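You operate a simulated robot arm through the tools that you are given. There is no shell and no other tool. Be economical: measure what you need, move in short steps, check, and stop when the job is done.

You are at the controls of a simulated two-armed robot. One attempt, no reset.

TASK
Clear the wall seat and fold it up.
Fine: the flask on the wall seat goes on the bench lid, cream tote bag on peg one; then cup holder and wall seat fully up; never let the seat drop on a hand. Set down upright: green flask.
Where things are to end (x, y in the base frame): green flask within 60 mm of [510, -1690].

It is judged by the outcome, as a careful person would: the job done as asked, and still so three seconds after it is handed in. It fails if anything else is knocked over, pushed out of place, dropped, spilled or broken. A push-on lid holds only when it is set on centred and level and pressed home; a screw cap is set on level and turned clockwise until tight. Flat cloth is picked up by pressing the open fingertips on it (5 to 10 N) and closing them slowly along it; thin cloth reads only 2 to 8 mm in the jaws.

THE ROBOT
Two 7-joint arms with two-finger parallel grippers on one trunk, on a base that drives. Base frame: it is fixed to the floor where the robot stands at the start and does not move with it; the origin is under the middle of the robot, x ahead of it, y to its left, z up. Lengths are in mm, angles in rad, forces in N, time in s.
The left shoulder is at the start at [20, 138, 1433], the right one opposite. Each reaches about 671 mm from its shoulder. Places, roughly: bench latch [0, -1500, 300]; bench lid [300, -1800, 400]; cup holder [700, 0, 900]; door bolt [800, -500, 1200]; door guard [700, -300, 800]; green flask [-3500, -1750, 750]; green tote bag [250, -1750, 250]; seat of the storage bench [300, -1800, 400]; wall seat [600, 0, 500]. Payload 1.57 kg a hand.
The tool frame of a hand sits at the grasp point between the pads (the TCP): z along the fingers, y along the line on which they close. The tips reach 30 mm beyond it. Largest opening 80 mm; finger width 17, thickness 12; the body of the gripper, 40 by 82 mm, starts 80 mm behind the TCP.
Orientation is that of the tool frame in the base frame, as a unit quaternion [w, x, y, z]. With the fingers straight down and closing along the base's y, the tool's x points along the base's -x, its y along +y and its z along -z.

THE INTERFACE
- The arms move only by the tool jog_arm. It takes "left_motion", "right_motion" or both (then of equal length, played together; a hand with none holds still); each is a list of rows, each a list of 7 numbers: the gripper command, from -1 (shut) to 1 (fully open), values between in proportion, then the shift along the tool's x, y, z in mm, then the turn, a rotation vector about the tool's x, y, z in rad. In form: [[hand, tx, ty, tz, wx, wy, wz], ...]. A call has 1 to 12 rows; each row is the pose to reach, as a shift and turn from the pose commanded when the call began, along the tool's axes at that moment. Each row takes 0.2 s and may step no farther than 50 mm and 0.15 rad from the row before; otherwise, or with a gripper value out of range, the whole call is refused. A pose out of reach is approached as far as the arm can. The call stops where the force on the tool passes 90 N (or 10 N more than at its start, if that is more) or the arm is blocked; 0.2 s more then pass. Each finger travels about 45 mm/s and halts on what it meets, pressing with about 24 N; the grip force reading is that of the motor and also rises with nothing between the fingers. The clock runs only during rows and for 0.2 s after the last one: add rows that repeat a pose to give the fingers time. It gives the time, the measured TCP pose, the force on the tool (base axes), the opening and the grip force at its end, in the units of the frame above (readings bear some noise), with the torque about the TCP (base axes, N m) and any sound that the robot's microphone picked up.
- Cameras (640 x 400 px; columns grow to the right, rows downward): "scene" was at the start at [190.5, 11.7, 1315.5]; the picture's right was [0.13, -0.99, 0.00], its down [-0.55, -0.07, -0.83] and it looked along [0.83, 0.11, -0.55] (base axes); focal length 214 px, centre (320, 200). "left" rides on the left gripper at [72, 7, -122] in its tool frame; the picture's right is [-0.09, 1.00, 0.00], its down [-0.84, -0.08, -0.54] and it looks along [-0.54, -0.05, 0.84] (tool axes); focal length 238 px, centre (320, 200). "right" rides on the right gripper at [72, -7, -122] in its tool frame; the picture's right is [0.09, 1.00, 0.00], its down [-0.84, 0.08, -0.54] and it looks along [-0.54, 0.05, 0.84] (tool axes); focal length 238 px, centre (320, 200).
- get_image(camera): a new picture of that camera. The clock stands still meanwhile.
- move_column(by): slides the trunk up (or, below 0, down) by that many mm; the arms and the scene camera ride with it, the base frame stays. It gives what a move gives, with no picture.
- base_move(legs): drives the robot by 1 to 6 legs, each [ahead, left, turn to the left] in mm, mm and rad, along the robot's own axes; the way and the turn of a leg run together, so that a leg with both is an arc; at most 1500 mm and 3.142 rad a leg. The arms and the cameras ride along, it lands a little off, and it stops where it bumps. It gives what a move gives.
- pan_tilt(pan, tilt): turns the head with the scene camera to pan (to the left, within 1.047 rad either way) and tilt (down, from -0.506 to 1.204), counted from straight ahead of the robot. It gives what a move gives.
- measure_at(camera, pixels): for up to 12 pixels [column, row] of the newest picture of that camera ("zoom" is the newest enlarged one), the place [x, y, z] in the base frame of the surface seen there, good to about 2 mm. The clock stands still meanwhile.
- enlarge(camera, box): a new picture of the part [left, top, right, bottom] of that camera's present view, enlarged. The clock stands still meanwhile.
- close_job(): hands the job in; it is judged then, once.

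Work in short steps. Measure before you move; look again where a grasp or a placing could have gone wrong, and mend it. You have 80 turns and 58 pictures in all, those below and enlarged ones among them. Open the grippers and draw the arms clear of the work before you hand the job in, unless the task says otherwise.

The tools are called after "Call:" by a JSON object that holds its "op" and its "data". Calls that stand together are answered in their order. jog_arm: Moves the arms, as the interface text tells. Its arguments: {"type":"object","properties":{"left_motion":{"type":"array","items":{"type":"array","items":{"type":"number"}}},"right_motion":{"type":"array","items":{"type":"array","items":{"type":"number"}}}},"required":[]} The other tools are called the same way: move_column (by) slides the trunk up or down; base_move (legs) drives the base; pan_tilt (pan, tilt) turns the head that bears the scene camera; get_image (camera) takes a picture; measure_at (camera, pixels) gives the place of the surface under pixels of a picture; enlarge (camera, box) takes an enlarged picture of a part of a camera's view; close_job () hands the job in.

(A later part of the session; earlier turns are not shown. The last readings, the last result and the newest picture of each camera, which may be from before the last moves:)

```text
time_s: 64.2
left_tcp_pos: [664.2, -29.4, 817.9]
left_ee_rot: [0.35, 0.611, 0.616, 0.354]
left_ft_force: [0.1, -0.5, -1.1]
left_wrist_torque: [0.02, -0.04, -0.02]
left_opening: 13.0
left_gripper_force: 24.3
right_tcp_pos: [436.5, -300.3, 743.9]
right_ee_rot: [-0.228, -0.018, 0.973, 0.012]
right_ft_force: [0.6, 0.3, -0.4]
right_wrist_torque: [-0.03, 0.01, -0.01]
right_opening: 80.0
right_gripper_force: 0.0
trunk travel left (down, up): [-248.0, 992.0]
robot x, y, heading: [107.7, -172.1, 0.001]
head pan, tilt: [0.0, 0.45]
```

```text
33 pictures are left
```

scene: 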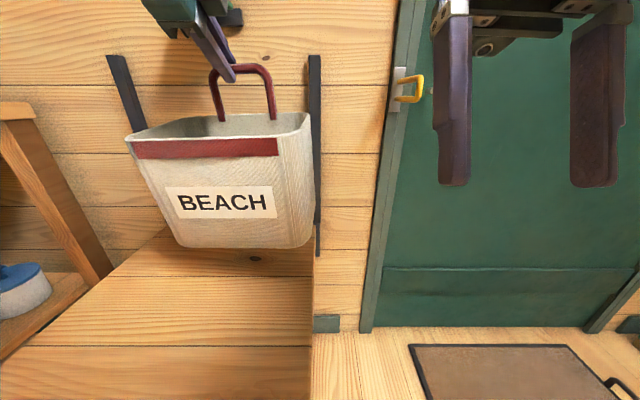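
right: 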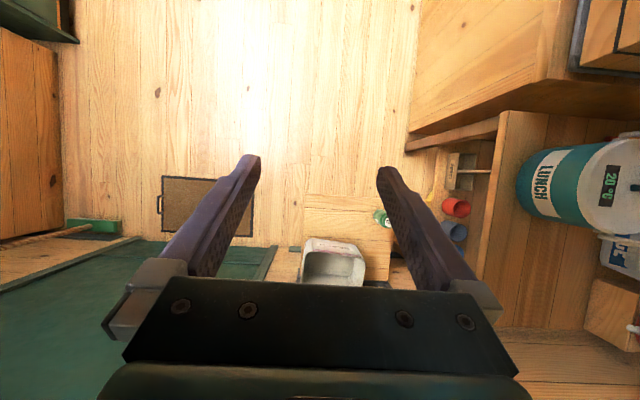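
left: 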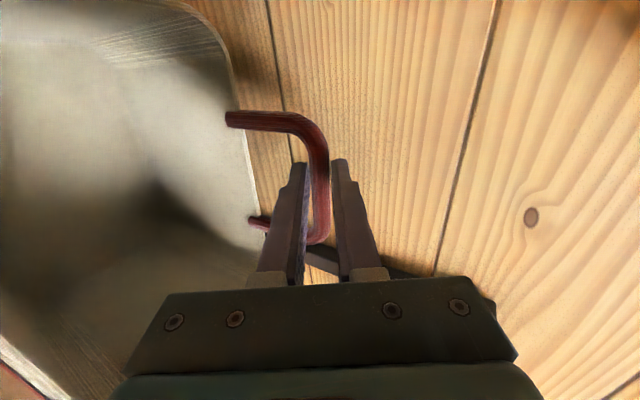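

Bag lifted, light. Back off 130 mm, raise the trunk 457 mm, and strafe left 225 mm to line the loop with peg 1.

Call:
{"op": "base_move", "data": {"legs": [[-130, 0, 0]]}}

Call:
{"op": "move_column", "data": {"by": 300}}

Call:
{"op": "move_column", "data": {"by": 157}}

Call:
{"op": "base_move", "data": {"legs": [[0, 225, 0]]}}

Call:
{"op": "pan_tilt", "data": {"pan": 0.2, "tilt": 0.2}}

Call:
{"op": "get_image", "data": {"camera": "scene"}}

Call:
{"op": "get_image", "data": {"camera": "left"}}

```text
time_s: 65.4
left_tcp_pos: [537.3, -32.1, 817.3]
left_ee_rot: [0.35, 0.611, 0.615, 0.354]
left_ft_force: [0.3, -0.7, -2.2]
left_wrist_torque: [0.03, -0.06, 0.04]
left_opening: 13.1
left_gripper_force: 23.9
right_tcp_pos: [311.3, -300.2, 746.8]
right_ee_rot: [-0.228, -0.017, 0.974, 0.012]
right_ft_force: [0.4, 0.9, -0.6]
right_wrist_torque: [-0.02, -0.04, 0.02]
right_opening: 80.2
right_gripper_force: 0.0
trunk travel left (down, up): [-248.0, 992.0]
robot x, y, heading: [-17.3, -174.1, -0.001]
head pan, tilt: [0.0, 0.45]
```

```text
time_s: 68.4
left_tcp_pos: [537.4, -31.3, 1117.9]
left_ee_rot: [0.351, 0.611, 0.616, 0.353]
left_ft_force: [0.1, -0.5, -1.7]
left_wrist_torque: [0.03, -0.01, 0.0]
left_opening: 13.0
left_gripper_force: 23.4
right_tcp_pos: [310.7, -301.2, 1044.6]
right_ee_rot: [-0.228, -0.018, 0.974, 0.012]
right_ft_force: [-0.7, 0.2, 0.3]
right_wrist_torque: [-0.02, -0.01, -0.02]
right_opening: 80.0
right_gripper_force: 0.1
trunk travel left (down, up): [-548.0, 692.0]
robot x, y, heading: [-21.8, -166.5, -0.0]
head pan, tilt: [0.0, 0.45]
```

```text
time_s: 70.2
left_tcp_pos: [537.3, -32.1, 1275.0]
left_ee_rot: [0.35, 0.611, 0.616, 0.353]
left_ft_force: [-0.1, -0.5, -2.6]
left_wrist_torque: [0.03, -0.04, 0.01]
left_opening: 13.3
left_gripper_force: 23.8
right_tcp_pos: [310.7, -299.6, 1202.8]
right_ee_rot: [-0.227, -0.017, 0.974, 0.012]
right_ft_force: [-0.9, 0.5, 0.5]
right_wrist_torque: [-0.02, -0.04, 0.02]
right_opening: 80.3
right_gripper_force: 0.0
trunk travel left (down, up): [-705.0, 535.0]
robot x, y, heading: [-21.5, -172.1, -0.001]
head pan, tilt: [0.0, 0.45]
```

```text
time_s: 71.9
left_tcp_pos: [537.2, 187.6, 1275.4]
left_ee_rot: [0.351, 0.611, 0.616, 0.353]
left_ft_force: [-0.2, -0.4, -2.7]
left_wrist_torque: [0.03, -0.02, -0.04]
left_opening: 13.3
left_gripper_force: 24.4
right_tcp_pos: [311.2, -80.1, 1201.5]
right_ee_rot: [-0.227, -0.017, 0.974, 0.012]
right_ft_force: [0.0, -0.2, 0.6]
right_wrist_torque: [0.05, -0.03, -0.01]
right_opening: 80.0
right_gripper_force: 0.0
trunk travel left (down, up): [-705.0, 535.0]
robot x, y, heading: [-22.9, 51.3, -0.001]
head pan, tilt: [0.0, 0.45]
```

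```text
time_s: 72.7
left_tcp_pos: [538.7, 189.1, 1275.0]
left_ee_rot: [0.351, 0.612, 0.615, 0.353]
left_ft_force: [-0.6, -0.2, -1.8]
left_wrist_torque: [0.03, -0.06, 0.01]
left_opening: 13.3
left_gripper_force: 23.8
right_tcp_pos: [309.7, -79.2, 1203.1]
right_ee_rot: [-0.228, -0.017, 0.974, 0.012]
right_ft_force: [0.4, 0.5, 0.0]
right_wrist_torque: [-0.01, 0.0, 0.0]
right_opening: 80.1
right_gripper_force: 0.1
trunk travel left (down, up): [-705.0, 535.0]
robot x, y, heading: [-24.3, 49.1, -0.002]
head pan, tilt: [0.201, 0.201]
```

```text
32 pictures are left
```

scene: 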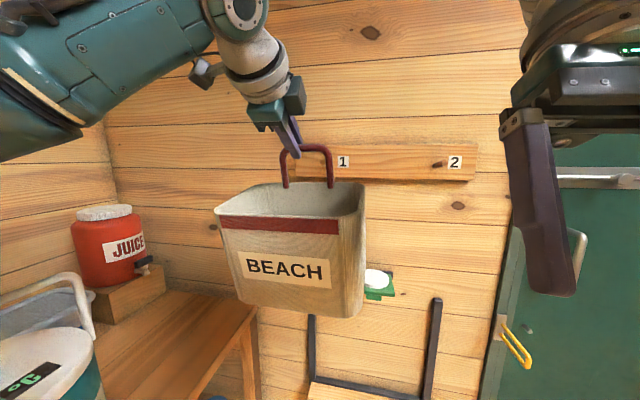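

```text
31 pictures are left
```

left: 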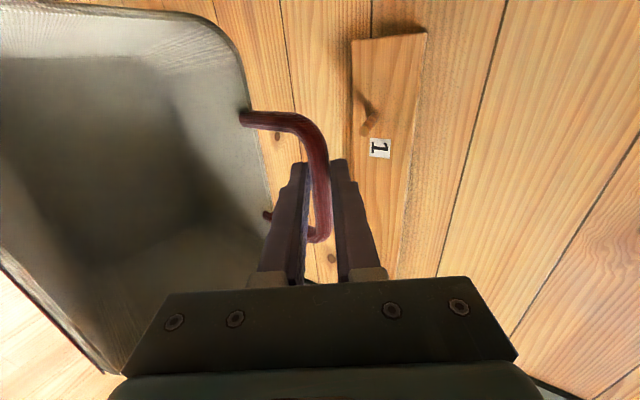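

Bag hangs level, peg 1 at (368,128) in the left picture. I measure the peg and the handle now.

Call:
{"op": "measure_at", "data": {"camera": "left", "pixels": [[366, 130], [371, 120], [368, 125], [372, 112], [325, 170], [318, 140], [300, 122], [320, 235], [255, 118]]}}

Call:
{"op": "enlarge", "data": {"camera": "left", "box": [230, 60, 430, 260]}}

```text
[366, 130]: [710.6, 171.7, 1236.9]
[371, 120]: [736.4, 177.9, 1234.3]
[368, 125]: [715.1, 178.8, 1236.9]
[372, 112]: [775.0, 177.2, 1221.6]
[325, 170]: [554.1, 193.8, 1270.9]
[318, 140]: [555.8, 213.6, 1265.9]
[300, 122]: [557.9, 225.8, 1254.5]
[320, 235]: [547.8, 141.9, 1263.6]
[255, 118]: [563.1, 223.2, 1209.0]
```

```text
2.00 times, centred on (330, 160) of left
```

zoom: 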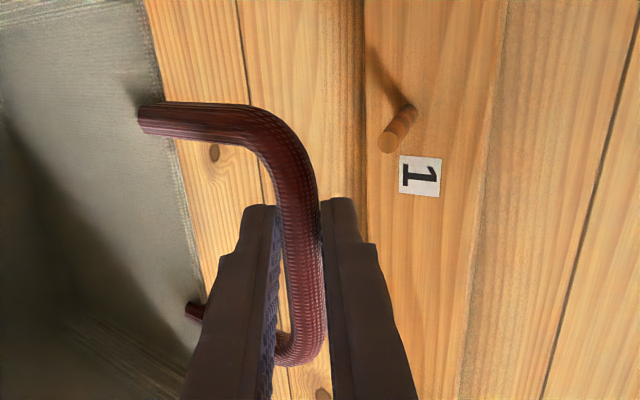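

Peg centre ≈ (y 170, z 1232), r≈8; loop inner ≈ y139–219 at hand y 189. Shift hand 11 mm left so the fingers clear the peg, then drive 120 mm ahead and check.

Call:
{"op": "jog_arm", "data": {"left_motion": [[-1, 11, 0, 0, 0, 0, 0], [-1, 11, 0, 0, 0, 0, 0]]}}

Call:
{"op": "base_move", "data": {"legs": [[120, 0, 0]]}}

Call:
{"op": "enlarge", "data": {"camera": "left", "box": [230, 60, 430, 260]}}

```text
time_s: 73.3
left_tcp_pos: [537.8, 200.6, 1274.5]
left_ee_rot: [0.35, 0.612, 0.615, 0.353]
left_ft_force: [0.0, 0.5, -1.6]
left_wrist_torque: [0.04, -0.04, 0.02]
left_opening: 13.2
left_gripper_force: 24.2
right_tcp_pos: [309.7, -79.4, 1202.9]
right_ee_rot: [-0.228, -0.017, 0.973, 0.012]
right_ft_force: [-0.6, -0.7, -0.4]
right_wrist_torque: [0.01, 0.02, 0.01]
right_opening: 80.0
right_gripper_force: 0.1
trunk travel left (down, up): [-705.0, 535.0]
robot x, y, heading: [-21.8, 49.6, -0.001]
head pan, tilt: [0.201, 0.201]
```

```text
time_s: 74.5
left_tcp_pos: [656.1, 198.7, 1275.8]
left_ee_rot: [0.35, 0.611, 0.616, 0.353]
left_ft_force: [-0.2, 0.1, -1.9]
left_wrist_torque: [0.04, -0.04, -0.01]
left_opening: 13.0
left_gripper_force: 23.8
right_tcp_pos: [428.8, -80.5, 1201.9]
right_ee_rot: [-0.228, -0.017, 0.973, 0.012]
right_ft_force: [0.5, 0.1, 0.0]
right_wrist_torque: [-0.01, 0.01, 0.02]
right_opening: 80.0
right_gripper_force: 0.0
trunk travel left (down, up): [-705.0, 535.0]
robot x, y, heading: [96.3, 47.4, -0.003]
head pan, tilt: [0.201, 0.201]
```

```text
2.00 times, centred on (330, 160) of left
```

zoom: 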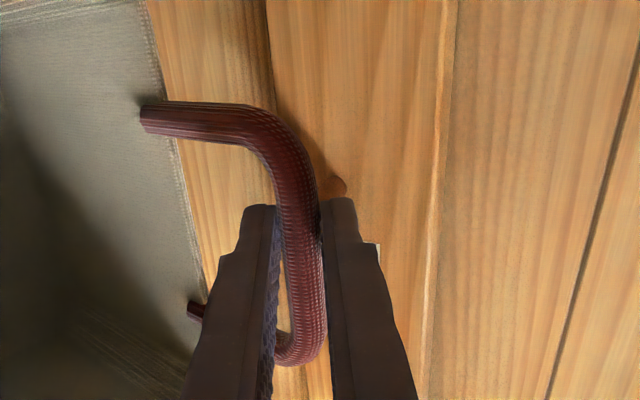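

Measure the peg tip relative to the bar before threading.

Call:
{"op": "measure_at", "data": {"camera": "zoom", "pixels": [[338, 186], [332, 180], [305, 200], [300, 330]]}}

Call:
{"op": "enlarge", "data": {"camera": "scene", "box": [230, 60, 430, 260]}}

```text
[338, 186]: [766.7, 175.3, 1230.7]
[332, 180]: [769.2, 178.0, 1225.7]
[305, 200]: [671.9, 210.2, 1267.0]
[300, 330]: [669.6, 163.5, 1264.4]
```

```text
2.00 times, centred on (330, 160) of scene
```

zoom: 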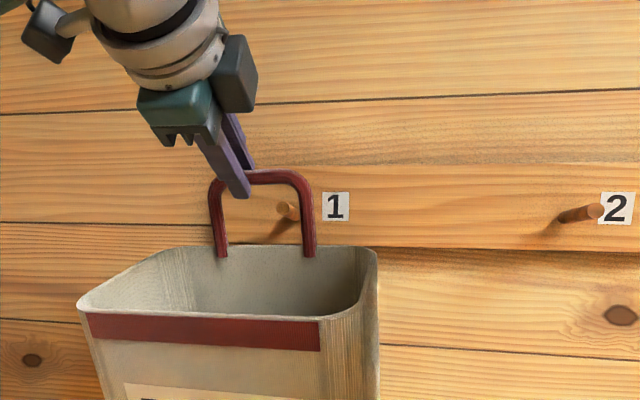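

The peg shows inside the loop, right of the fingers and below the bar. Move the hand 62 mm forward to thread it.

Call:
{"op": "jog_arm", "data": {"left_motion": [[-1, 0, 8, 14, 0, 0, 0], [-1, 0, 16, 28, 0, 0, 0], [-1, 0, 24, 42, 0, 0, 0], [-1, 0, 31, 54, 0, 0, 0], [-1, 0, 31, 54, 0, 0, 0]]}}

Call:
{"op": "enlarge", "data": {"camera": "scene", "box": [230, 60, 430, 260]}}

```text
time_s: 75.7
left_tcp_pos: [719.3, 199.6, 1273.1]
left_ee_rot: [0.35, 0.612, 0.615, 0.353]
left_ft_force: [0.3, -0.1, -1.8]
left_wrist_torque: [0.01, 0.02, -0.01]
left_opening: 13.4
left_gripper_force: 24.7
right_tcp_pos: [427.3, -80.9, 1201.7]
right_ee_rot: [-0.227, -0.017, 0.974, 0.012]
right_ft_force: [-0.2, 0.0, -0.7]
right_wrist_torque: [-0.02, 0.02, 0.0]
right_opening: 80.0
right_gripper_force: 0.0
trunk travel left (down, up): [-705.0, 535.0]
robot x, y, heading: [101.2, 52.4, -0.002]
head pan, tilt: [0.201, 0.201]
```

```text
2.00 times, centred on (330, 160) of scene
```

zoom: 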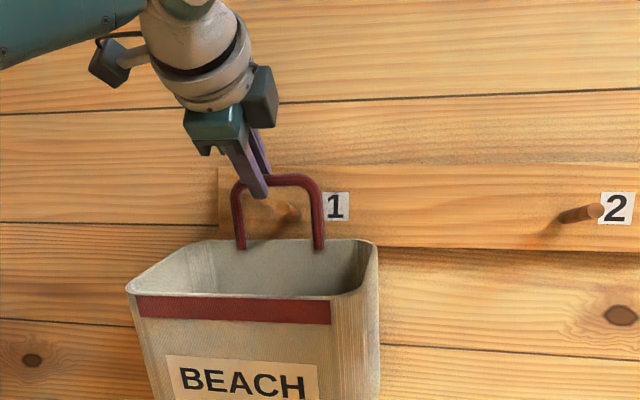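

Loop is over the peg. Go 8 mm farther, then lower ~20 mm until the peg takes the weight.

Call:
{"op": "jog_arm", "data": {"left_motion": [[-1, 0, 4, 7, 0, 0, 0], [-1, 0, -5, 12, 0, 0, 0], [-1, 0, -10, 15, 0, 0, 0], [-1, 0, -13, 17, 0, 0, 0], [-1, 0, -13, 17, 0, 0, 0]]}}

Call:
{"op": "enlarge", "data": {"camera": "scene", "box": [230, 60, 430, 260]}}

```text
time_s: 76.9
left_tcp_pos: [726.5, 199.4, 1254.1]
left_ee_rot: [0.351, 0.612, 0.615, 0.352]
left_ft_force: [0.0, 0.6, -0.6]
left_wrist_torque: [0.03, 0.04, 0.05]
left_opening: 13.0
left_gripper_force: 23.7
right_tcp_pos: [428.8, -80.5, 1202.4]
right_ee_rot: [-0.227, -0.016, 0.974, 0.012]
right_ft_force: [-0.6, 0.1, 0.6]
right_wrist_torque: [-0.02, 0.01, 0.01]
right_opening: 80.2
right_gripper_force: 0.1
trunk travel left (down, up): [-705.0, 535.0]
robot x, y, heading: [98.0, 47.7, -0.004]
head pan, tilt: [0.201, 0.201]
```

```text
2.00 times, centred on (330, 160) of scene
```

zoom: 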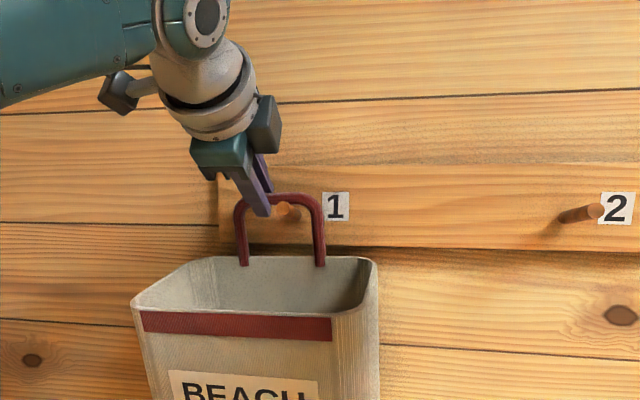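

Bar is about at the peg. Lower 4 mm more and open to ~35 mm.

Call:
{"op": "jog_arm", "data": {"left_motion": [[-1, 0, -3.5, 2, 0, 0, 0], [-1, 0, -3.5, 2, 0, 0, 0], [-0.5, 0, -3.5, 2, 0, 0, 0], [-0.15, 0, -3.5, 2, 0, 0, 0], [-0.15, 0, -3.5, 2, 0, 0, 0], [-0.15, 0, -3.5, 2, 0, 0, 0]]}}

Call:
{"op": "enlarge", "data": {"camera": "scene", "box": [180, 60, 430, 310]}}

Call:
{"op": "get_image", "data": {"camera": "left"}}

```text
time_s: 78.3
left_tcp_pos: [726.3, 199.4, 1250.1]
left_ee_rot: [0.351, 0.612, 0.616, 0.352]
left_ft_force: [0.4, -0.4, -1.0]
left_wrist_torque: [-0.03, 0.0, -0.01]
left_opening: 34.1
left_gripper_force: 0.1
right_tcp_pos: [428.2, -79.2, 1201.0]
right_ee_rot: [-0.228, -0.016, 0.973, 0.012]
right_ft_force: [0.5, -0.3, 0.2]
right_wrist_torque: [0.01, 0.01, -0.02]
right_opening: 80.0
right_gripper_force: 0.1
trunk travel left (down, up): [-705.0, 535.0]
robot x, y, heading: [99.8, 49.9, -0.003]
head pan, tilt: [0.201, 0.201]
```

```text
1.60 times, centred on (305, 185) of scene
```

zoom: 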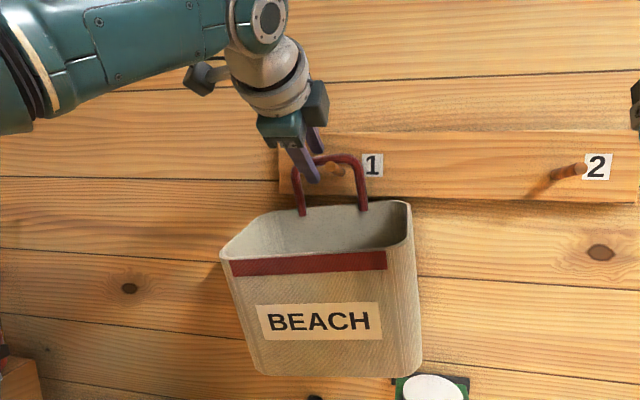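

```text
24 pictures are left
```

left: 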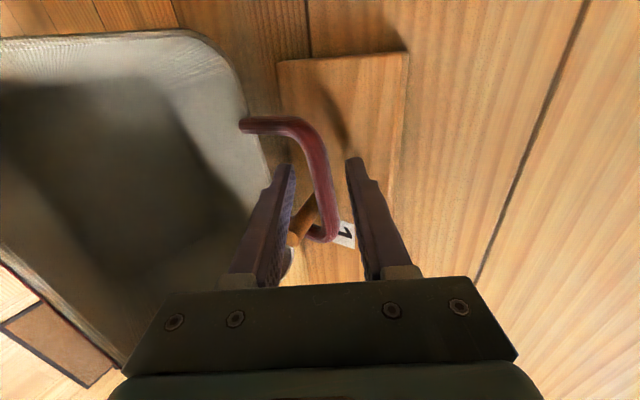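

The bag hangs on peg 1. Withdraw the hand straight back along the fingers, then look.

Call:
{"op": "jog_arm", "data": {"left_motion": [[-0.15, 0, 0, -10, 0, 0, 0], [-0.15, 0, 0, -25, 0, 0, 0], [-0.15, 0, 0, -45, 0, 0, 0], [-0.15, 0, 0, -75, 0, 0, 0], [-0.15, 0, 0, -110, 0, 0, 0]]}}

Call:
{"op": "base_move", "data": {"legs": [[-150, 0, 0]]}}

Call:
{"op": "get_image", "data": {"camera": "scene"}}

```text
time_s: 79.5
left_tcp_pos: [632.4, 200.6, 1305.5]
left_ee_rot: [0.35, 0.612, 0.616, 0.352]
left_ft_force: [0.8, 0.0, 0.2]
left_wrist_torque: [-0.01, -0.03, -0.06]
left_opening: 34.3
left_gripper_force: 0.1
right_tcp_pos: [428.7, -79.6, 1203.4]
right_ee_rot: [-0.228, -0.016, 0.973, 0.013]
right_ft_force: [-0.1, 0.0, -0.2]
right_wrist_torque: [0.02, 0.02, 0.02]
right_opening: 80.0
right_gripper_force: 0.1
trunk travel left (down, up): [-705.0, 535.0]
robot x, y, heading: [99.3, 49.5, -0.002]
head pan, tilt: [0.201, 0.201]
```

```text
time_s: 80.9
left_tcp_pos: [482.5, 200.2, 1306.6]
left_ee_rot: [0.349, 0.612, 0.616, 0.353]
left_ft_force: [0.4, -0.2, -1.5]
left_wrist_torque: [0.0, 0.0, -0.02]
left_opening: 33.9
left_gripper_force: 0.0
right_tcp_pos: [277.8, -79.8, 1202.2]
right_ee_rot: [-0.228, -0.017, 0.974, 0.012]
right_ft_force: [0.7, 0.3, 0.7]
right_wrist_torque: [0.05, 0.0, 0.0]
right_opening: 79.9
right_gripper_force: 0.1
trunk travel left (down, up): [-705.0, 535.0]
robot x, y, heading: [-56.2, 49.5, -0.002]
head pan, tilt: [0.201, 0.201]
```

```text
23 pictures are left
```

scene: 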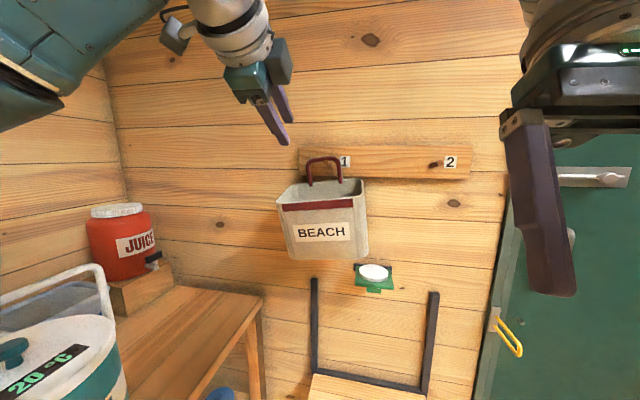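

Bag hangs on peg 1. Next the cup holder; I zoom in to check the clearance between bag bottom and holder.

Call:
{"op": "enlarge", "data": {"camera": "scene", "box": [260, 140, 460, 310]}}

Call:
{"op": "measure_at", "data": {"camera": "scene", "pixels": [[366, 253], [365, 190], [290, 255], [280, 195], [374, 265], [378, 291], [320, 160]]}}

```text
2.35 times, centred on (360, 225) of scene
```

zoom: 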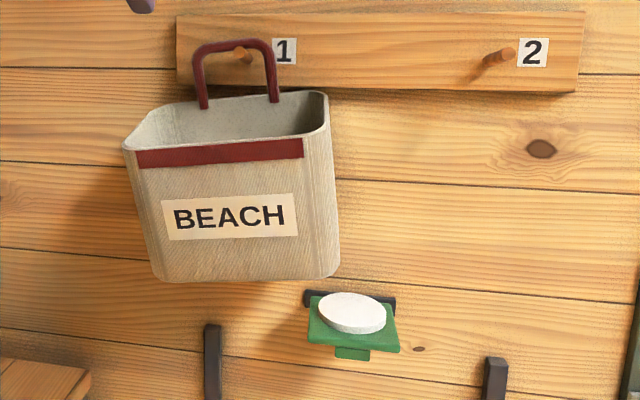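

```text
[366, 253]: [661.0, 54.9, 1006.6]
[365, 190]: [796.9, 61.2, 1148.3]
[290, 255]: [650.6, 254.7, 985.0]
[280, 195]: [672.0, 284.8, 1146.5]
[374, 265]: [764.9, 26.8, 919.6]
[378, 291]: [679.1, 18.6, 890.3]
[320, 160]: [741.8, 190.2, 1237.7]
```

Bag bottom (z≈985–1006, right edge y≈55) just about clears the holder's swing. I'll use the right hand, fingers forward and camera below; retract left hand and start turning the right one.

Call:
{"op": "jog_arm", "data": {"left_motion": [[-0.15, 0, -7.5, -13, 0, 0, 0], [-0.15, 0, -15, -26, 0, 0, 0], [-0.15, 0, -22, -39, 0, 0, 0], [-0.15, 0, -30, -52, 0, 0, 0], [-0.15, 0, -37, -65, 0, 0, 0], [-0.15, 0, -45, -78, 0, 0, 0], [-0.15, 0, -52, -91, 0, 0, 0], [-0.15, 0, -60, -104, 0, 0, 0], [-0.15, 0, -67, -117, 0, 0, 0], [-0.15, 0, -75, -130, 0, 0, 0]], "right_motion": [[1, -11, 0, -5, 0, -0.14, 0], [0.5, -22, 0, -10, 0, -0.28, 0], [0, -33, 0, -16, 0, -0.42, 0], [-0.5, -44, 0, -21, 0, -0.56, 0], [-1, -54, 0, -26, 0, -0.7, 0], [-1, -65, 0, -32, 0, -0.84, 0], [-1, -76, 0, -37, 0, -0.98, 0], [-1, -87, 0, -42, 0, -1.12, 0], [-1, -98, 0, -48, 0, -1.26, 0], [-1, -108, 0, -53, 0, -1.4, 0]]}}

```text
time_s: 82.6
left_tcp_pos: [396.6, 217.9, 1270.5]
left_ee_rot: [0.282, 0.605, 0.669, 0.326]
left_ft_force: [-1.4, 1.0, 0.0]
left_wrist_torque: [-0.01, 0.0, -0.03]
left_opening: 34.0
left_gripper_force: 0.1
right_tcp_pos: [364.5, -77.5, 1204.8]
right_ee_rot: [0.265, -0.01, 0.964, 0.02]
right_ft_force: [-0.8, 0.4, -0.3]
right_wrist_torque: [0.03, 0.0, -0.01]
right_opening: 0.0
right_gripper_force: 20.9
trunk travel left (down, up): [-705.0, 535.0]
robot x, y, heading: [-52.4, 49.5, -0.004]
head pan, tilt: [0.201, 0.201]
stopped in row 8 (left hand): the arm was blocked; the commanded pose is now the measured one
```

Left stops at a joint limit at (397,218), acceptable. Continue right wrist to horizontal fingers.

Call:
{"op": "jog_arm", "data": {"right_motion": [[-1, -8, 0, 5, 0, -0.14, 0], [-1, -16, 0, 10, 0, -0.28, 0], [-1, -24, 0, 15, 0, -0.42, 0], [-1, -32, 0, 20, 0, -0.56, 0], [-1, -40, 0, 25, 0, -0.7, 0], [-1, -46, 0, 28, 0, -0.84, 0], [-1, -52, 0, 31, 0, -0.98, 0], [-1, -52, 0, 31, 0, -1.04, 0], [-1, -52, 0, 31, 0, -1.04, 0]]}}

Call:
{"op": "move_column", "data": {"by": -360}}

```text
time_s: 84.6
left_tcp_pos: [396.3, 219.3, 1269.1]
left_ee_rot: [0.282, 0.606, 0.668, 0.326]
left_ft_force: [-0.1, -0.1, 0.5]
left_wrist_torque: [0.0, -0.01, -0.02]
left_opening: 34.2
left_gripper_force: 0.0
right_tcp_pos: [407.1, -75.4, 1205.0]
right_ee_rot: [0.551, -0.002, 0.834, 0.021]
right_ft_force: [-0.2, 1.2, 1.0]
right_wrist_torque: [0.0, 0.02, -0.01]
right_opening: 0.1
right_gripper_force: 21.9
right hand out of reach, approached as far as the arm can: row 5, 6, 7, 8, 9
trunk travel left (down, up): [-705.0, 535.0]
robot x, y, heading: [-49.1, 52.8, -0.0]
head pan, tilt: [0.201, 0.201]
```

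```text
time_s: 88.3
left_tcp_pos: [394.7, 219.0, 1056.3]
left_ee_rot: [0.271, 0.611, 0.664, 0.335]
left_ft_force: [0.6, -0.4, 0.5]
left_wrist_torque: [0.03, -0.03, 0.02]
left_opening: 34.0
left_gripper_force: 0.1
right_tcp_pos: [406.0, -72.7, 984.4]
right_ee_rot: [0.551, 0.005, 0.834, 0.033]
right_ft_force: [-0.6, -0.5, -0.2]
right_wrist_torque: [0.0, 0.01, 0.05]
right_opening: 0.3
right_gripper_force: 21.4
trunk travel left (down, up): [-481.0, 759.0]
robot x, y, heading: [-55.8, 29.9, 0.003]
head pan, tilt: [0.201, 0.201]
stopped: the arm was blocked; the commanded pose is now the measured one
```

The trunk was blocked at 220 mm, probably the left elbow on something at the table. I look left.

Call:
{"op": "pan_tilt", "data": {"pan": 0.95, "tilt": 0.6}}

Call:
{"op": "get_image", "data": {"camera": "scene"}}

```text
time_s: 89.4
left_tcp_pos: [393.6, 221.8, 1055.9]
left_ee_rot: [0.27, 0.611, 0.664, 0.335]
left_ft_force: [0.1, 0.5, 0.3]
left_wrist_torque: [0.02, 0.02, -0.01]
left_opening: 33.9
left_gripper_force: 0.1
right_tcp_pos: [405.9, -69.8, 982.6]
right_ee_rot: [0.55, 0.006, 0.834, 0.035]
right_ft_force: [0.0, 0.0, 0.1]
right_wrist_torque: [-0.03, 0.02, 0.0]
right_opening: 0.2
right_gripper_force: 21.2
trunk travel left (down, up): [-481.0, 759.0]
robot x, y, heading: [-50.2, 24.1, -0.003]
head pan, tilt: [0.949, 0.6]
```

```text
21 pictures are left
```

scene: 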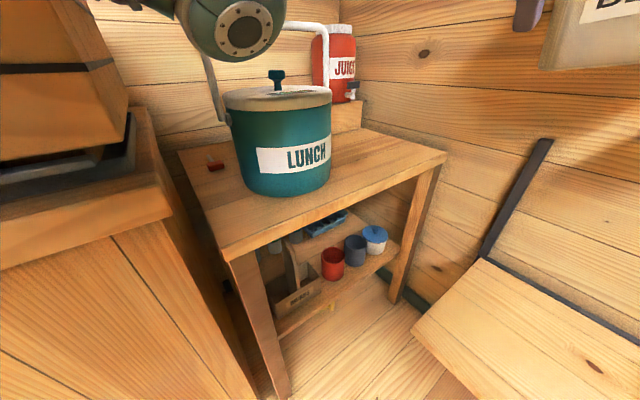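

The left elbow is just over the cooler's bail. Raise the trunk 80 mm, shift base right 150 mm, and check that the cooler hasn't moved.

Call:
{"op": "move_column", "data": {"by": 80}}

Call:
{"op": "base_move", "data": {"legs": [[0, -150, 0]]}}

Call:
{"op": "get_image", "data": {"camera": "scene"}}

```text
time_s: 90.5
left_tcp_pos: [395.9, 193.9, 1125.1]
left_ee_rot: [0.281, 0.606, 0.669, 0.326]
left_ft_force: [0.0, 0.1, 0.2]
left_wrist_torque: [0.01, -0.01, 0.02]
left_opening: 34.0
left_gripper_force: 0.0
right_tcp_pos: [407.7, -98.9, 1060.8]
right_ee_rot: [0.55, -0.004, 0.835, 0.022]
right_ft_force: [-0.3, 0.1, -0.3]
right_wrist_torque: [-0.02, 0.02, 0.0]
right_opening: 0.2
right_gripper_force: 20.8
trunk travel left (down, up): [-561.0, 679.0]
robot x, y, heading: [-49.3, 27.3, 0.001]
head pan, tilt: [0.949, 0.6]
```

```text
time_s: 91.9
left_tcp_pos: [395.2, 48.7, 1125.3]
left_ee_rot: [0.28, 0.606, 0.669, 0.326]
left_ft_force: [1.0, 0.6, -0.2]
left_wrist_torque: [-0.05, 0.02, 0.0]
left_opening: 34.1
left_gripper_force: 0.1
right_tcp_pos: [407.5, -246.2, 1061.3]
right_ee_rot: [0.551, -0.003, 0.834, 0.021]
right_ft_force: [0.5, 0.1, 0.1]
right_wrist_torque: [0.02, 0.04, -0.02]
right_opening: 0.0
right_gripper_force: 21.5
trunk travel left (down, up): [-561.0, 679.0]
robot x, y, heading: [-50.0, -121.1, 0.007]
head pan, tilt: [0.949, 0.6]
```

```text
20 pictures are left
```

scene: 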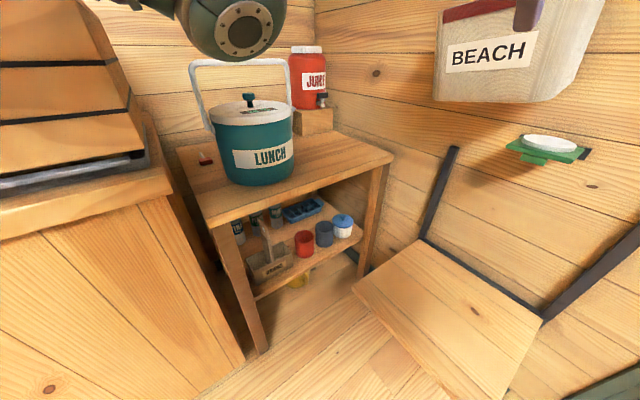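

Measure the cooler now to compare with earlier readings (front edge near y≈466).

Call:
{"op": "measure_at", "data": {"camera": "scene", "pixels": [[248, 97], [240, 183], [270, 183], [292, 150], [212, 140], [240, 113], [195, 62], [285, 64]]}}

Call:
{"op": "enlarge", "data": {"camera": "scene", "box": [170, 40, 340, 240]}}

```text
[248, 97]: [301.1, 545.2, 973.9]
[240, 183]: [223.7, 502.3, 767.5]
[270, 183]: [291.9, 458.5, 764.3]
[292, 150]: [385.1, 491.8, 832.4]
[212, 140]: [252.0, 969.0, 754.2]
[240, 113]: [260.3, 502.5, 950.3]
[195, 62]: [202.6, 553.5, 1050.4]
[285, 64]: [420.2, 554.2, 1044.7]
```

```text
2.00 times, centred on (255, 140) of scene
```

zoom: 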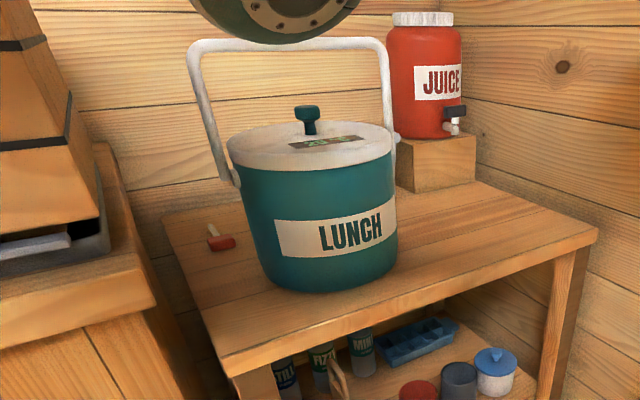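

Cooler axis matches earlier readings (unmoved). I measure where the left elbow bulb is to know its clearance.

Call:
{"op": "measure_at", "data": {"camera": "scene", "pixels": [[245, 30], [200, 20], [282, 10], [240, 58], [190, 30]]}}

```text
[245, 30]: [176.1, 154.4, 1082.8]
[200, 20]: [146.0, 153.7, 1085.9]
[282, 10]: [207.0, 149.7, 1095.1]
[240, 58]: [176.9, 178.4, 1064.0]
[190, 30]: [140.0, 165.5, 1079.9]
```

Elbow reaches ~410 mm left of the robot centre, so ry=−50 is safe. Shift left 70, lower the trunk 190, advance 150.

Call:
{"op": "base_move", "data": {"legs": [[0, 70, -0.007]]}}

Call:
{"op": "move_column", "data": {"by": -190}}

Call:
{"op": "base_move", "data": {"legs": [[150, 0, 0]]}}

Call:
{"op": "pan_tilt", "data": {"pan": 0.1, "tilt": 0.45}}

Call:
{"op": "get_image", "data": {"camera": "scene"}}

```text
time_s: 92.9
left_tcp_pos: [397.0, 114.3, 1126.4]
left_ee_rot: [0.283, 0.608, 0.667, 0.325]
left_ft_force: [0.0, -0.1, 0.2]
left_wrist_torque: [-0.04, 0.03, -0.01]
left_opening: 34.0
left_gripper_force: 0.0
right_tcp_pos: [407.0, -178.5, 1062.2]
right_ee_rot: [0.552, 0.0, 0.834, 0.02]
right_ft_force: [-0.1, 0.4, 0.5]
right_wrist_torque: [-0.02, -0.02, -0.01]
right_opening: 0.0
right_gripper_force: 20.8
trunk travel left (down, up): [-561.0, 679.0]
robot x, y, heading: [-51.3, -55.5, -0.008]
head pan, tilt: [0.949, 0.6]
```

```text
time_s: 95.0
left_tcp_pos: [397.5, 113.3, 936.6]
left_ee_rot: [0.282, 0.608, 0.667, 0.325]
left_ft_force: [-0.1, -0.1, -0.5]
left_wrist_torque: [0.01, 0.03, -0.02]
left_opening: 33.9
left_gripper_force: 0.0
right_tcp_pos: [407.9, -180.2, 871.6]
right_ee_rot: [0.552, -0.001, 0.834, 0.02]
right_ft_force: [0.4, -0.5, -0.4]
right_wrist_torque: [0.01, 0.02, 0.03]
right_opening: 0.0
right_gripper_force: 21.4
trunk travel left (down, up): [-371.0, 869.0]
robot x, y, heading: [-54.8, -51.3, -0.004]
head pan, tilt: [0.949, 0.6]
```

```text
time_s: 96.3
left_tcp_pos: [547.0, 112.5, 936.3]
left_ee_rot: [0.282, 0.607, 0.668, 0.325]
left_ft_force: [1.0, -0.7, 0.7]
left_wrist_torque: [0.01, 0.0, -0.03]
left_opening: 34.0
left_gripper_force: 0.1
right_tcp_pos: [557.5, -179.9, 870.9]
right_ee_rot: [0.552, -0.001, 0.834, 0.021]
right_ft_force: [0.4, 0.0, 0.3]
right_wrist_torque: [0.04, 0.04, 0.0]
right_opening: 0.1
right_gripper_force: 21.4
trunk travel left (down, up): [-371.0, 869.0]
robot x, y, heading: [94.2, -54.8, -0.002]
head pan, tilt: [0.949, 0.6]
```

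```text
time_s: 97.5
left_tcp_pos: [547.1, 114.0, 937.0]
left_ee_rot: [0.282, 0.608, 0.667, 0.325]
left_ft_force: [-0.3, 0.2, 0.1]
left_wrist_torque: [-0.01, 0.02, 0.0]
left_opening: 33.7
left_gripper_force: 0.0
right_tcp_pos: [557.6, -178.8, 871.8]
right_ee_rot: [0.551, -0.001, 0.834, 0.02]
right_ft_force: [0.1, -0.2, -0.2]
right_wrist_torque: [0.0, -0.03, -0.02]
right_opening: 0.0
right_gripper_force: 21.3
trunk travel left (down, up): [-371.0, 869.0]
robot x, y, heading: [97.5, -50.9, -0.002]
head pan, tilt: [0.099, 0.45]
```

```text
18 pictures are left
```

scene: 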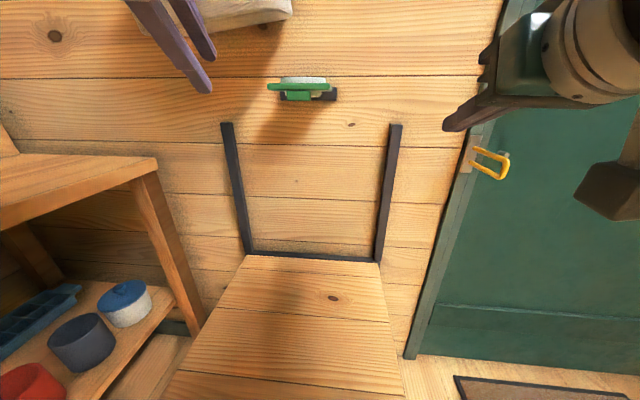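

Holder plate at (302,88), tab at (298,96). Bring the right closed fingers just below the tab: TCP ≈ (630,5,870), level, yawed ~20° left.

Call:
{"op": "jog_arm", "data": {"right_motion": [[-1, -4, 27, 10, -0.05, -0.057, -0.01], [-1, -8, 54, 20, -0.1, -0.114, -0.02], [-1, -11, 80, 29, -0.15, -0.17, -0.03], [-1, -15, 106, 38, -0.2, -0.23, -0.041], [-1, -19, 132, 48, -0.25, -0.285, -0.051], [-1, -22, 158, 57, -0.3, -0.34, -0.062], [-1, -26, 184, 67, -0.349, -0.4, -0.072], [-1, -26, 184, 67, -0.349, -0.4, -0.072]]}}

Call:
{"op": "get_image", "data": {"camera": "scene"}}

```text
time_s: 98.0
left_tcp_pos: [546.9, 113.9, 936.0]
left_ee_rot: [0.281, 0.608, 0.668, 0.324]
left_ft_force: [0.7, 0.0, 0.2]
left_wrist_torque: [-0.01, 0.02, 0.02]
left_opening: 33.8
left_gripper_force: 0.0
right_tcp_pos: [511.8, -253.2, 726.3]
right_ee_rot: [0.422, 0.167, 0.891, 0.018]
right_ft_force: [0.7, -0.6, -0.6]
right_wrist_torque: [0.01, 0.01, 0.0]
right_opening: 0.3
right_gripper_force: 21.3
right hand out of reach, approached as far as the arm can: row 2
trunk travel left (down, up): [-371.0, 869.0]
robot x, y, heading: [98.6, -51.4, -0.0]
head pan, tilt: [0.099, 0.45]
stopped in row 2 (right hand): the arm was blocked; the commanded pose is now the measured one
```

```text
17 pictures are left
```

scene: 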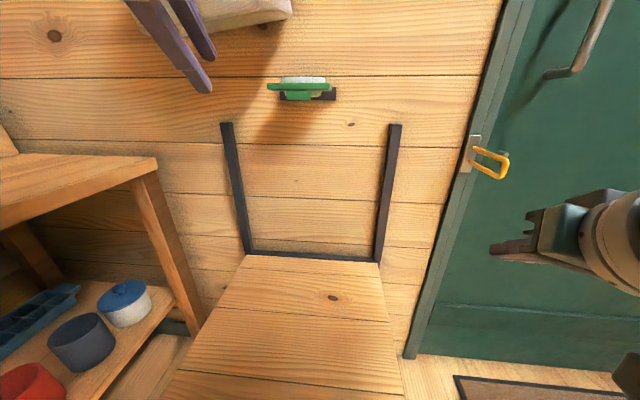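

The level pose hit a wrist limit (hand only sagged in free air). I'll use the mirrored roll that worked on the left: rotate the right hand ~107° about its axis so its camera is on the right.

Call:
{"op": "jog_arm", "data": {"right_motion": [[-1, 0, 0, 0, 0.002, -0.019, -0.146], [-1, 0, 0, 0, 0.003, -0.038, -0.292], [-1, 0, 0, 0, 0.005, -0.057, -0.438], [-1, 0, 0, 0, 0.006, -0.076, -0.584], [-1, 0, 0, 0, 0.008, -0.095, -0.73], [-1, 0, 0, 0, 0.009, -0.114, -0.876], [-1, 0, 0, 0, 0.011, -0.133, -1.022], [-1, 0, 0, 0, 0.012, -0.152, -1.168], [-1, 0, 0, 0, 0.014, -0.171, -1.314], [-1, 0, 0, 0, 0.016, -0.19, -1.46], [-1, 0, 0, 0, 0.017, -0.209, -1.606], [-1, 0, 0, 0, 0.019, -0.228, -1.752]]}}

```text
time_s: 100.1
left_tcp_pos: [548.2, 112.7, 935.9]
left_ee_rot: [0.282, 0.607, 0.667, 0.326]
left_ft_force: [-0.1, -0.6, 0.7]
left_wrist_torque: [0.03, -0.01, 0.01]
left_opening: 33.9
left_gripper_force: 0.0
right_tcp_pos: [495.3, -216.2, 703.6]
right_ee_rot: [0.346, -0.436, 0.795, -0.242]
right_ft_force: [-0.1, -1.0, 0.0]
right_wrist_torque: [0.01, 0.03, -0.01]
right_opening: 0.0
right_gripper_force: 21.5
right hand out of reach, approached as far as the arm can: row 2, 3, 4, 5, 6, 7, 8, 9, 10
trunk travel left (down, up): [-371.0, 869.0]
robot x, y, heading: [96.8, -51.8, -0.007]
head pan, tilt: [0.099, 0.45]
stopped in row 10 (right hand): the arm was blocked; the commanded pose is now the measured one
```

Getting there. Continue the turn while raising and moving forward to a roomier pose.

Call:
{"op": "jog_arm", "data": {"right_motion": [[-1, -15, -19, -5, 0, 0, 0], [-1, -31, -39, -11, 0.0, 0, 0], [-1, -46, -58, -16, 0.03, -0.025, -0.1], [-1, -62, -78, -22, 0.06, -0.05, -0.21], [-1, -77, -97, -27, 0.09, -0.076, -0.31], [-1, -77, -97, -27, 0.12, -0.1, -0.42], [-1, -77, -97, -27, 0.15, -0.127, -0.52], [-1, -77, -97, -27, 0.15, -0.127, -0.52]]}}

Call:
{"op": "get_image", "data": {"camera": "scene"}}

```text
time_s: 100.8
left_tcp_pos: [547.2, 114.3, 936.8]
left_ee_rot: [0.282, 0.607, 0.668, 0.325]
left_ft_force: [-0.3, -0.1, -0.7]
left_wrist_torque: [0.0, -0.02, 0.0]
left_opening: 34.2
left_gripper_force: 0.0
right_tcp_pos: [474.5, -201.9, 689.1]
right_ee_rot: [0.277, -0.476, 0.808, -0.21]
right_ft_force: [0.4, -0.1, -0.2]
right_wrist_torque: [-0.02, 0.0, 0.0]
right_opening: 0.1
right_gripper_force: 21.2
trunk travel left (down, up): [-371.0, 869.0]
robot x, y, heading: [98.5, -47.0, -0.002]
head pan, tilt: [0.099, 0.45]
stopped in row 3 (right hand): the arm was blocked; the commanded pose is now the measured one
```

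```text
16 pictures are left
```

scene: 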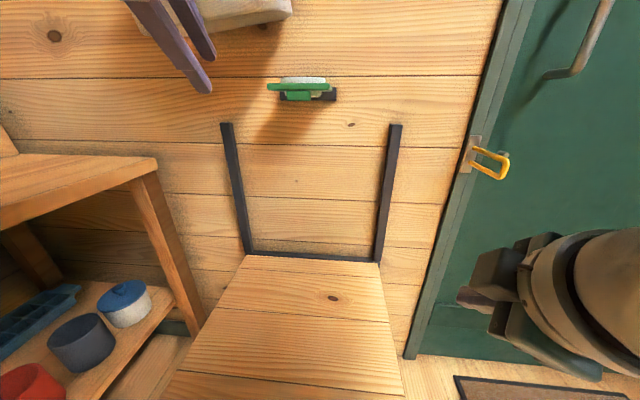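

The right arm keeps hitting limits; the left hand's pose is good, so I'll use it with fingers nearly level at y≈0 (its camera stays in front of the bag). Shift base right 90 and bring the closed left fingers below the tab.

Call:
{"op": "base_move", "data": {"legs": [[0, -90, 0]]}}

Call:
{"op": "jog_arm", "data": {"left_motion": [[-0.5, -7, 0, 21, -0.1, -0.02, 0.005], [-1, -14, 0, 42, -0.2, -0.04, 0.01], [-1, -21, 0, 63, -0.3, -0.06, 0.016], [-1, -28, 0, 84, -0.4, -0.08, 0.021], [-1, -34, 0, 103, -0.507, -0.103, 0.027], [-1, -34, 0, 103, -0.507, -0.103, 0.027]]}}

Call:
{"op": "get_image", "data": {"camera": "scene"}}

```text
time_s: 101.9
left_tcp_pos: [545.4, 21.1, 936.3]
left_ee_rot: [0.281, 0.608, 0.668, 0.325]
left_ft_force: [0.4, 0.4, 0.2]
left_wrist_torque: [-0.02, 0.02, -0.01]
left_opening: 34.0
left_gripper_force: 0.0
right_tcp_pos: [475.2, -295.2, 690.3]
right_ee_rot: [0.278, -0.476, 0.808, -0.21]
right_ft_force: [-0.2, -0.8, 0.3]
right_wrist_torque: [0.02, -0.05, 0.02]
right_opening: 0.2
right_gripper_force: 20.8
trunk travel left (down, up): [-371.0, 869.0]
robot x, y, heading: [100.8, -142.5, -0.007]
head pan, tilt: [0.099, 0.45]
```

```text
time_s: 103.3
left_tcp_pos: [630.5, -1.3, 872.0]
left_ee_rot: [0.454, 0.542, 0.541, 0.455]
left_ft_force: [0.2, -0.5, 0.3]
left_wrist_torque: [0.02, 0.03, -0.02]
left_opening: 0.0
left_gripper_force: 21.2
right_tcp_pos: [473.8, -294.9, 689.5]
right_ee_rot: [0.277, -0.475, 0.808, -0.21]
right_ft_force: [-0.8, -0.1, 0.2]
right_wrist_torque: [0.04, 0.0, 0.0]
right_opening: 0.0
right_gripper_force: 21.0
trunk travel left (down, up): [-371.0, 869.0]
robot x, y, heading: [96.7, -141.1, -0.006]
head pan, tilt: [0.099, 0.45]
```

```text
15 pictures are left
```

scene: 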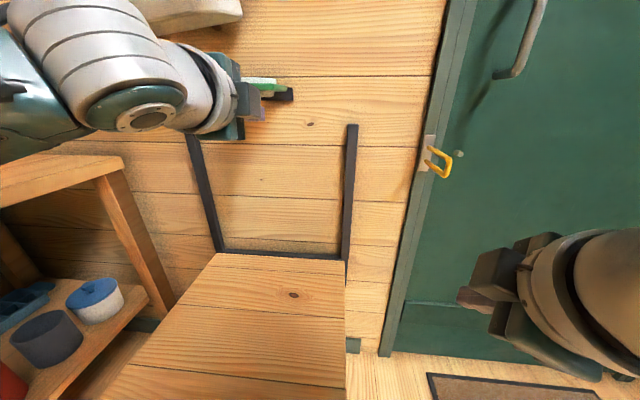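

Pose is right. Slide under the plate and raise it along its arc to about 60°, then check.

Call:
{"op": "jog_arm", "data": {"left_motion": [[-1, 0, 3.4, 19.7, 0, 0, 0], [-1, 0, 6.8, 39.4, 0, 0, 0], [-1, 0, 21.6, 36.9, 0, 0, 0], [-1, 0, 40.9, 31.5, 0, 0, 0], [-1, 0, 61.6, 27.9, 0, 0, 0], [-1, 0, 83.8, 33.2, 0, 0, 0]]}}

Call:
{"op": "get_image", "data": {"camera": "left"}}

```text
time_s: 104.7
left_tcp_pos: [676.3, -4.0, 949.2]
left_ee_rot: [0.454, 0.542, 0.541, 0.455]
left_ft_force: [-0.6, -0.4, 0.3]
left_wrist_torque: [0.02, -0.02, -0.01]
left_opening: 0.1
left_gripper_force: 21.1
right_tcp_pos: [474.1, -293.5, 689.9]
right_ee_rot: [0.277, -0.476, 0.808, -0.21]
right_ft_force: [-0.1, -0.3, 0.1]
right_wrist_torque: [0.0, -0.02, -0.01]
right_opening: 0.4
right_gripper_force: 20.9
trunk travel left (down, up): [-371.0, 869.0]
robot x, y, heading: [96.6, -144.1, -0.003]
head pan, tilt: [0.099, 0.45]
```

```text
14 pictures are left
```

left: 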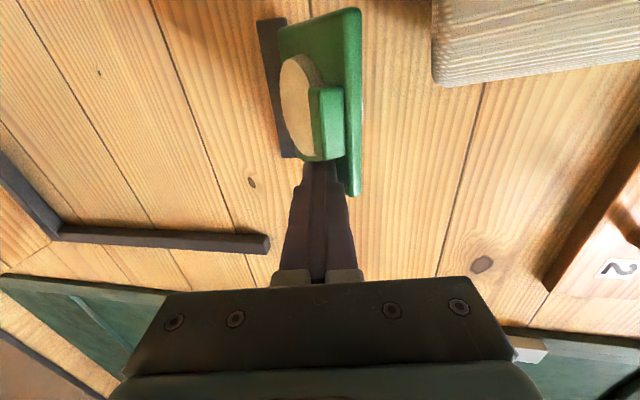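

The holder has swung up and clears the bag. Continue to push it against the wall.

Call:
{"op": "jog_arm", "data": {"left_motion": [[-1, 0, 21.7, 8.4, 0, 0, 0], [-1, 0, 35.3, 22.3, 0, 0, 0], [-1, 0, 46.5, 34.6, 0, 0, 0], [-1, 0, 50, 45, 0, 0, 0], [-1, 0, 51, 52, 0, 0, 0], [-1, 0, 52, 58, 0, 0, 0]]}}

Call:
{"op": "get_image", "data": {"camera": "left"}}

```text
time_s: 106.1
left_tcp_pos: [740.4, -3.6, 989.1]
left_ee_rot: [0.455, 0.543, 0.54, 0.454]
left_ft_force: [-20.7, 2.3, 4.4]
left_wrist_torque: [-0.02, -0.23, 0.1]
left_opening: 0.2
left_gripper_force: 21.1
right_tcp_pos: [471.6, -292.9, 687.7]
right_ee_rot: [0.276, -0.476, 0.809, -0.208]
right_ft_force: [0.6, 0.9, -0.4]
right_wrist_torque: [-0.04, 0.01, 0.01]
right_opening: 0.0
right_gripper_force: 21.5
trunk travel left (down, up): [-371.0, 869.0]
robot x, y, heading: [94.5, -142.7, -0.008]
head pan, tilt: [0.099, 0.45]
```

```text
13 pictures are left
```

left: 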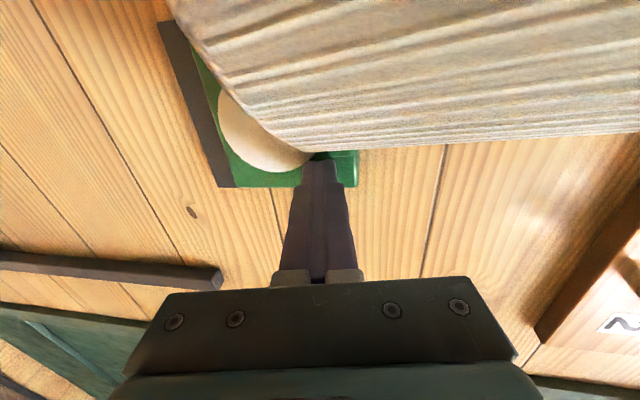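

The plate meets the wall (21 N). One slightly firmer press, then back off straight and look.

Call:
{"op": "jog_arm", "data": {"left_motion": [[-1, 0, 0.7, 5, 0, 0, 0], [-1, 0, 0.7, 5, 0, 0, 0], [-1, 0, 0, -10, 0, 0, 0], [-1, 0, -2, -40, 0, 0, 0], [-1, 0, -5, -80, 0, 0, 0]]}}

Call:
{"op": "base_move", "data": {"legs": [[-160, -60, 0]]}}

Call:
{"op": "pan_tilt", "data": {"pan": 0.25, "tilt": 0.3}}

Call:
{"op": "get_image", "data": {"camera": "scene"}}

```text
time_s: 107.3
left_tcp_pos: [664.8, -1.4, 998.6]
left_ee_rot: [0.454, 0.543, 0.542, 0.454]
left_ft_force: [1.2, 0.2, -1.4]
left_wrist_torque: [0.0, 0.01, 0.02]
left_opening: 0.0
left_gripper_force: 21.2
right_tcp_pos: [474.4, -292.6, 688.9]
right_ee_rot: [0.276, -0.476, 0.808, -0.21]
right_ft_force: [0.2, 0.0, 0.3]
right_wrist_torque: [0.02, 0.0, -0.02]
right_opening: 0.1
right_gripper_force: 21.1
trunk travel left (down, up): [-371.0, 869.0]
robot x, y, heading: [94.7, -141.7, -0.004]
head pan, tilt: [0.099, 0.45]
```

```text
time_s: 108.8
left_tcp_pos: [505.1, -64.1, 998.0]
left_ee_rot: [0.455, 0.544, 0.54, 0.453]
left_ft_force: [0.0, -0.8, -0.4]
left_wrist_torque: [-0.01, -0.02, -0.02]
left_opening: 0.0
left_gripper_force: 21.4
right_tcp_pos: [314.1, -354.4, 688.3]
right_ee_rot: [0.276, -0.474, 0.809, -0.211]
right_ft_force: [-1.2, -0.4, -0.1]
right_wrist_torque: [0.0, 0.01, 0.0]
right_opening: 0.0
right_gripper_force: 21.3
trunk travel left (down, up): [-371.0, 869.0]
robot x, y, heading: [-63.0, -200.5, -0.009]
head pan, tilt: [0.099, 0.45]
```

```text
time_s: 109.5
left_tcp_pos: [505.7, -63.0, 997.6]
left_ee_rot: [0.455, 0.544, 0.54, 0.454]
left_ft_force: [0.0, 0.6, 0.4]
left_wrist_torque: [0.0, 0.01, 0.01]
left_opening: 0.1
left_gripper_force: 21.3
right_tcp_pos: [315.4, -353.5, 688.4]
right_ee_rot: [0.277, -0.474, 0.809, -0.211]
right_ft_force: [0.5, 0.1, 0.3]
right_wrist_torque: [0.02, 0.0, 0.0]
right_opening: 0.1
right_gripper_force: 21.4
trunk travel left (down, up): [-371.0, 869.0]
robot x, y, heading: [-61.3, -200.5, -0.008]
head pan, tilt: [0.25, 0.3]
```

```text
12 pictures are left
```

scene: 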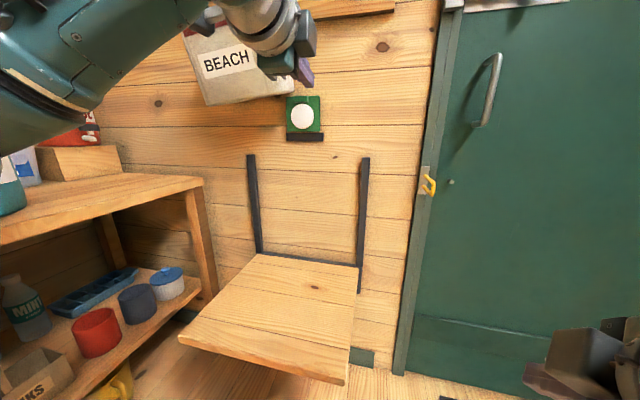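

Cup holder is vertical and stays. Now the seat: back off and lower so the left closed fingers come in under the seat's front edge.

Call:
{"op": "base_move", "data": {"legs": [[-160, 40, 0.008]]}}

Call:
{"op": "move_column", "data": {"by": -296}}

Call:
{"op": "jog_arm", "data": {"left_motion": [[-1, 0, -44, 8, -0.06, 0, 0], [-1, 0, -88, 15, -0.12, 0, 0], [-1, 0, -132, 23, -0.18, 0, 0], [-1, 0, -176, 30, -0.24, 0, 0], [-1, 0, -220, 38, -0.3, 0, 0], [-1, 0, -260, 45, -0.36, 0, 0], [-1, 0, -280, 48, -0.4, 0, 0], [-1, 0, -280, 48, -0.4, 0, 0]]}}

```text
time_s: 111.0
left_tcp_pos: [342.9, -18.6, 998.7]
left_ee_rot: [0.454, 0.541, 0.541, 0.456]
left_ft_force: [0.4, -0.4, 0.6]
left_wrist_torque: [0.03, -0.04, -0.02]
left_opening: 0.2
left_gripper_force: 21.5
right_tcp_pos: [153.8, -310.4, 689.6]
right_ee_rot: [0.277, -0.477, 0.807, -0.21]
right_ft_force: [0.5, 0.0, 0.0]
right_wrist_torque: [0.02, -0.03, -0.02]
right_opening: 0.0
right_gripper_force: 21.3
trunk travel left (down, up): [-371.0, 869.0]
robot x, y, heading: [-223.6, -159.2, 0.0]
head pan, tilt: [0.25, 0.3]
```

```text
time_s: 113.9
left_tcp_pos: [343.5, -18.5, 703.1]
left_ee_rot: [0.454, 0.542, 0.542, 0.456]
left_ft_force: [0.2, 0.0, 0.1]
left_wrist_torque: [-0.03, 0.05, -0.04]
left_opening: 0.0
left_gripper_force: 21.2
right_tcp_pos: [154.9, -309.6, 392.6]
right_ee_rot: [0.277, -0.477, 0.807, -0.21]
right_ft_force: [0.7, -0.3, 0.2]
right_wrist_torque: [0.01, -0.04, -0.02]
right_opening: 0.0
right_gripper_force: 21.6
trunk travel left (down, up): [-75.0, 1165.0]
robot x, y, heading: [-222.2, -163.5, 0.0]
head pan, tilt: [0.25, 0.3]
```

```text
time_s: 115.7
left_tcp_pos: [332.1, -15.5, 432.8]
left_ee_rot: [0.552, 0.441, 0.44, 0.554]
left_ft_force: [0.1, 0.0, -0.1]
left_wrist_torque: [0.03, 0.0, -0.01]
left_opening: 0.0
left_gripper_force: 21.3
left hand out of reach, approached as far as the arm can: row 7, 8
right_tcp_pos: [154.1, -309.0, 393.0]
right_ee_rot: [0.276, -0.477, 0.807, -0.209]
right_ft_force: [-0.1, 0.1, 0.3]
right_wrist_torque: [-0.02, 0.02, -0.02]
right_opening: 0.0
right_gripper_force: 21.3
trunk travel left (down, up): [-75.0, 1165.0]
robot x, y, heading: [-224.8, -162.9, 0.003]
head pan, tilt: [0.25, 0.3]
```

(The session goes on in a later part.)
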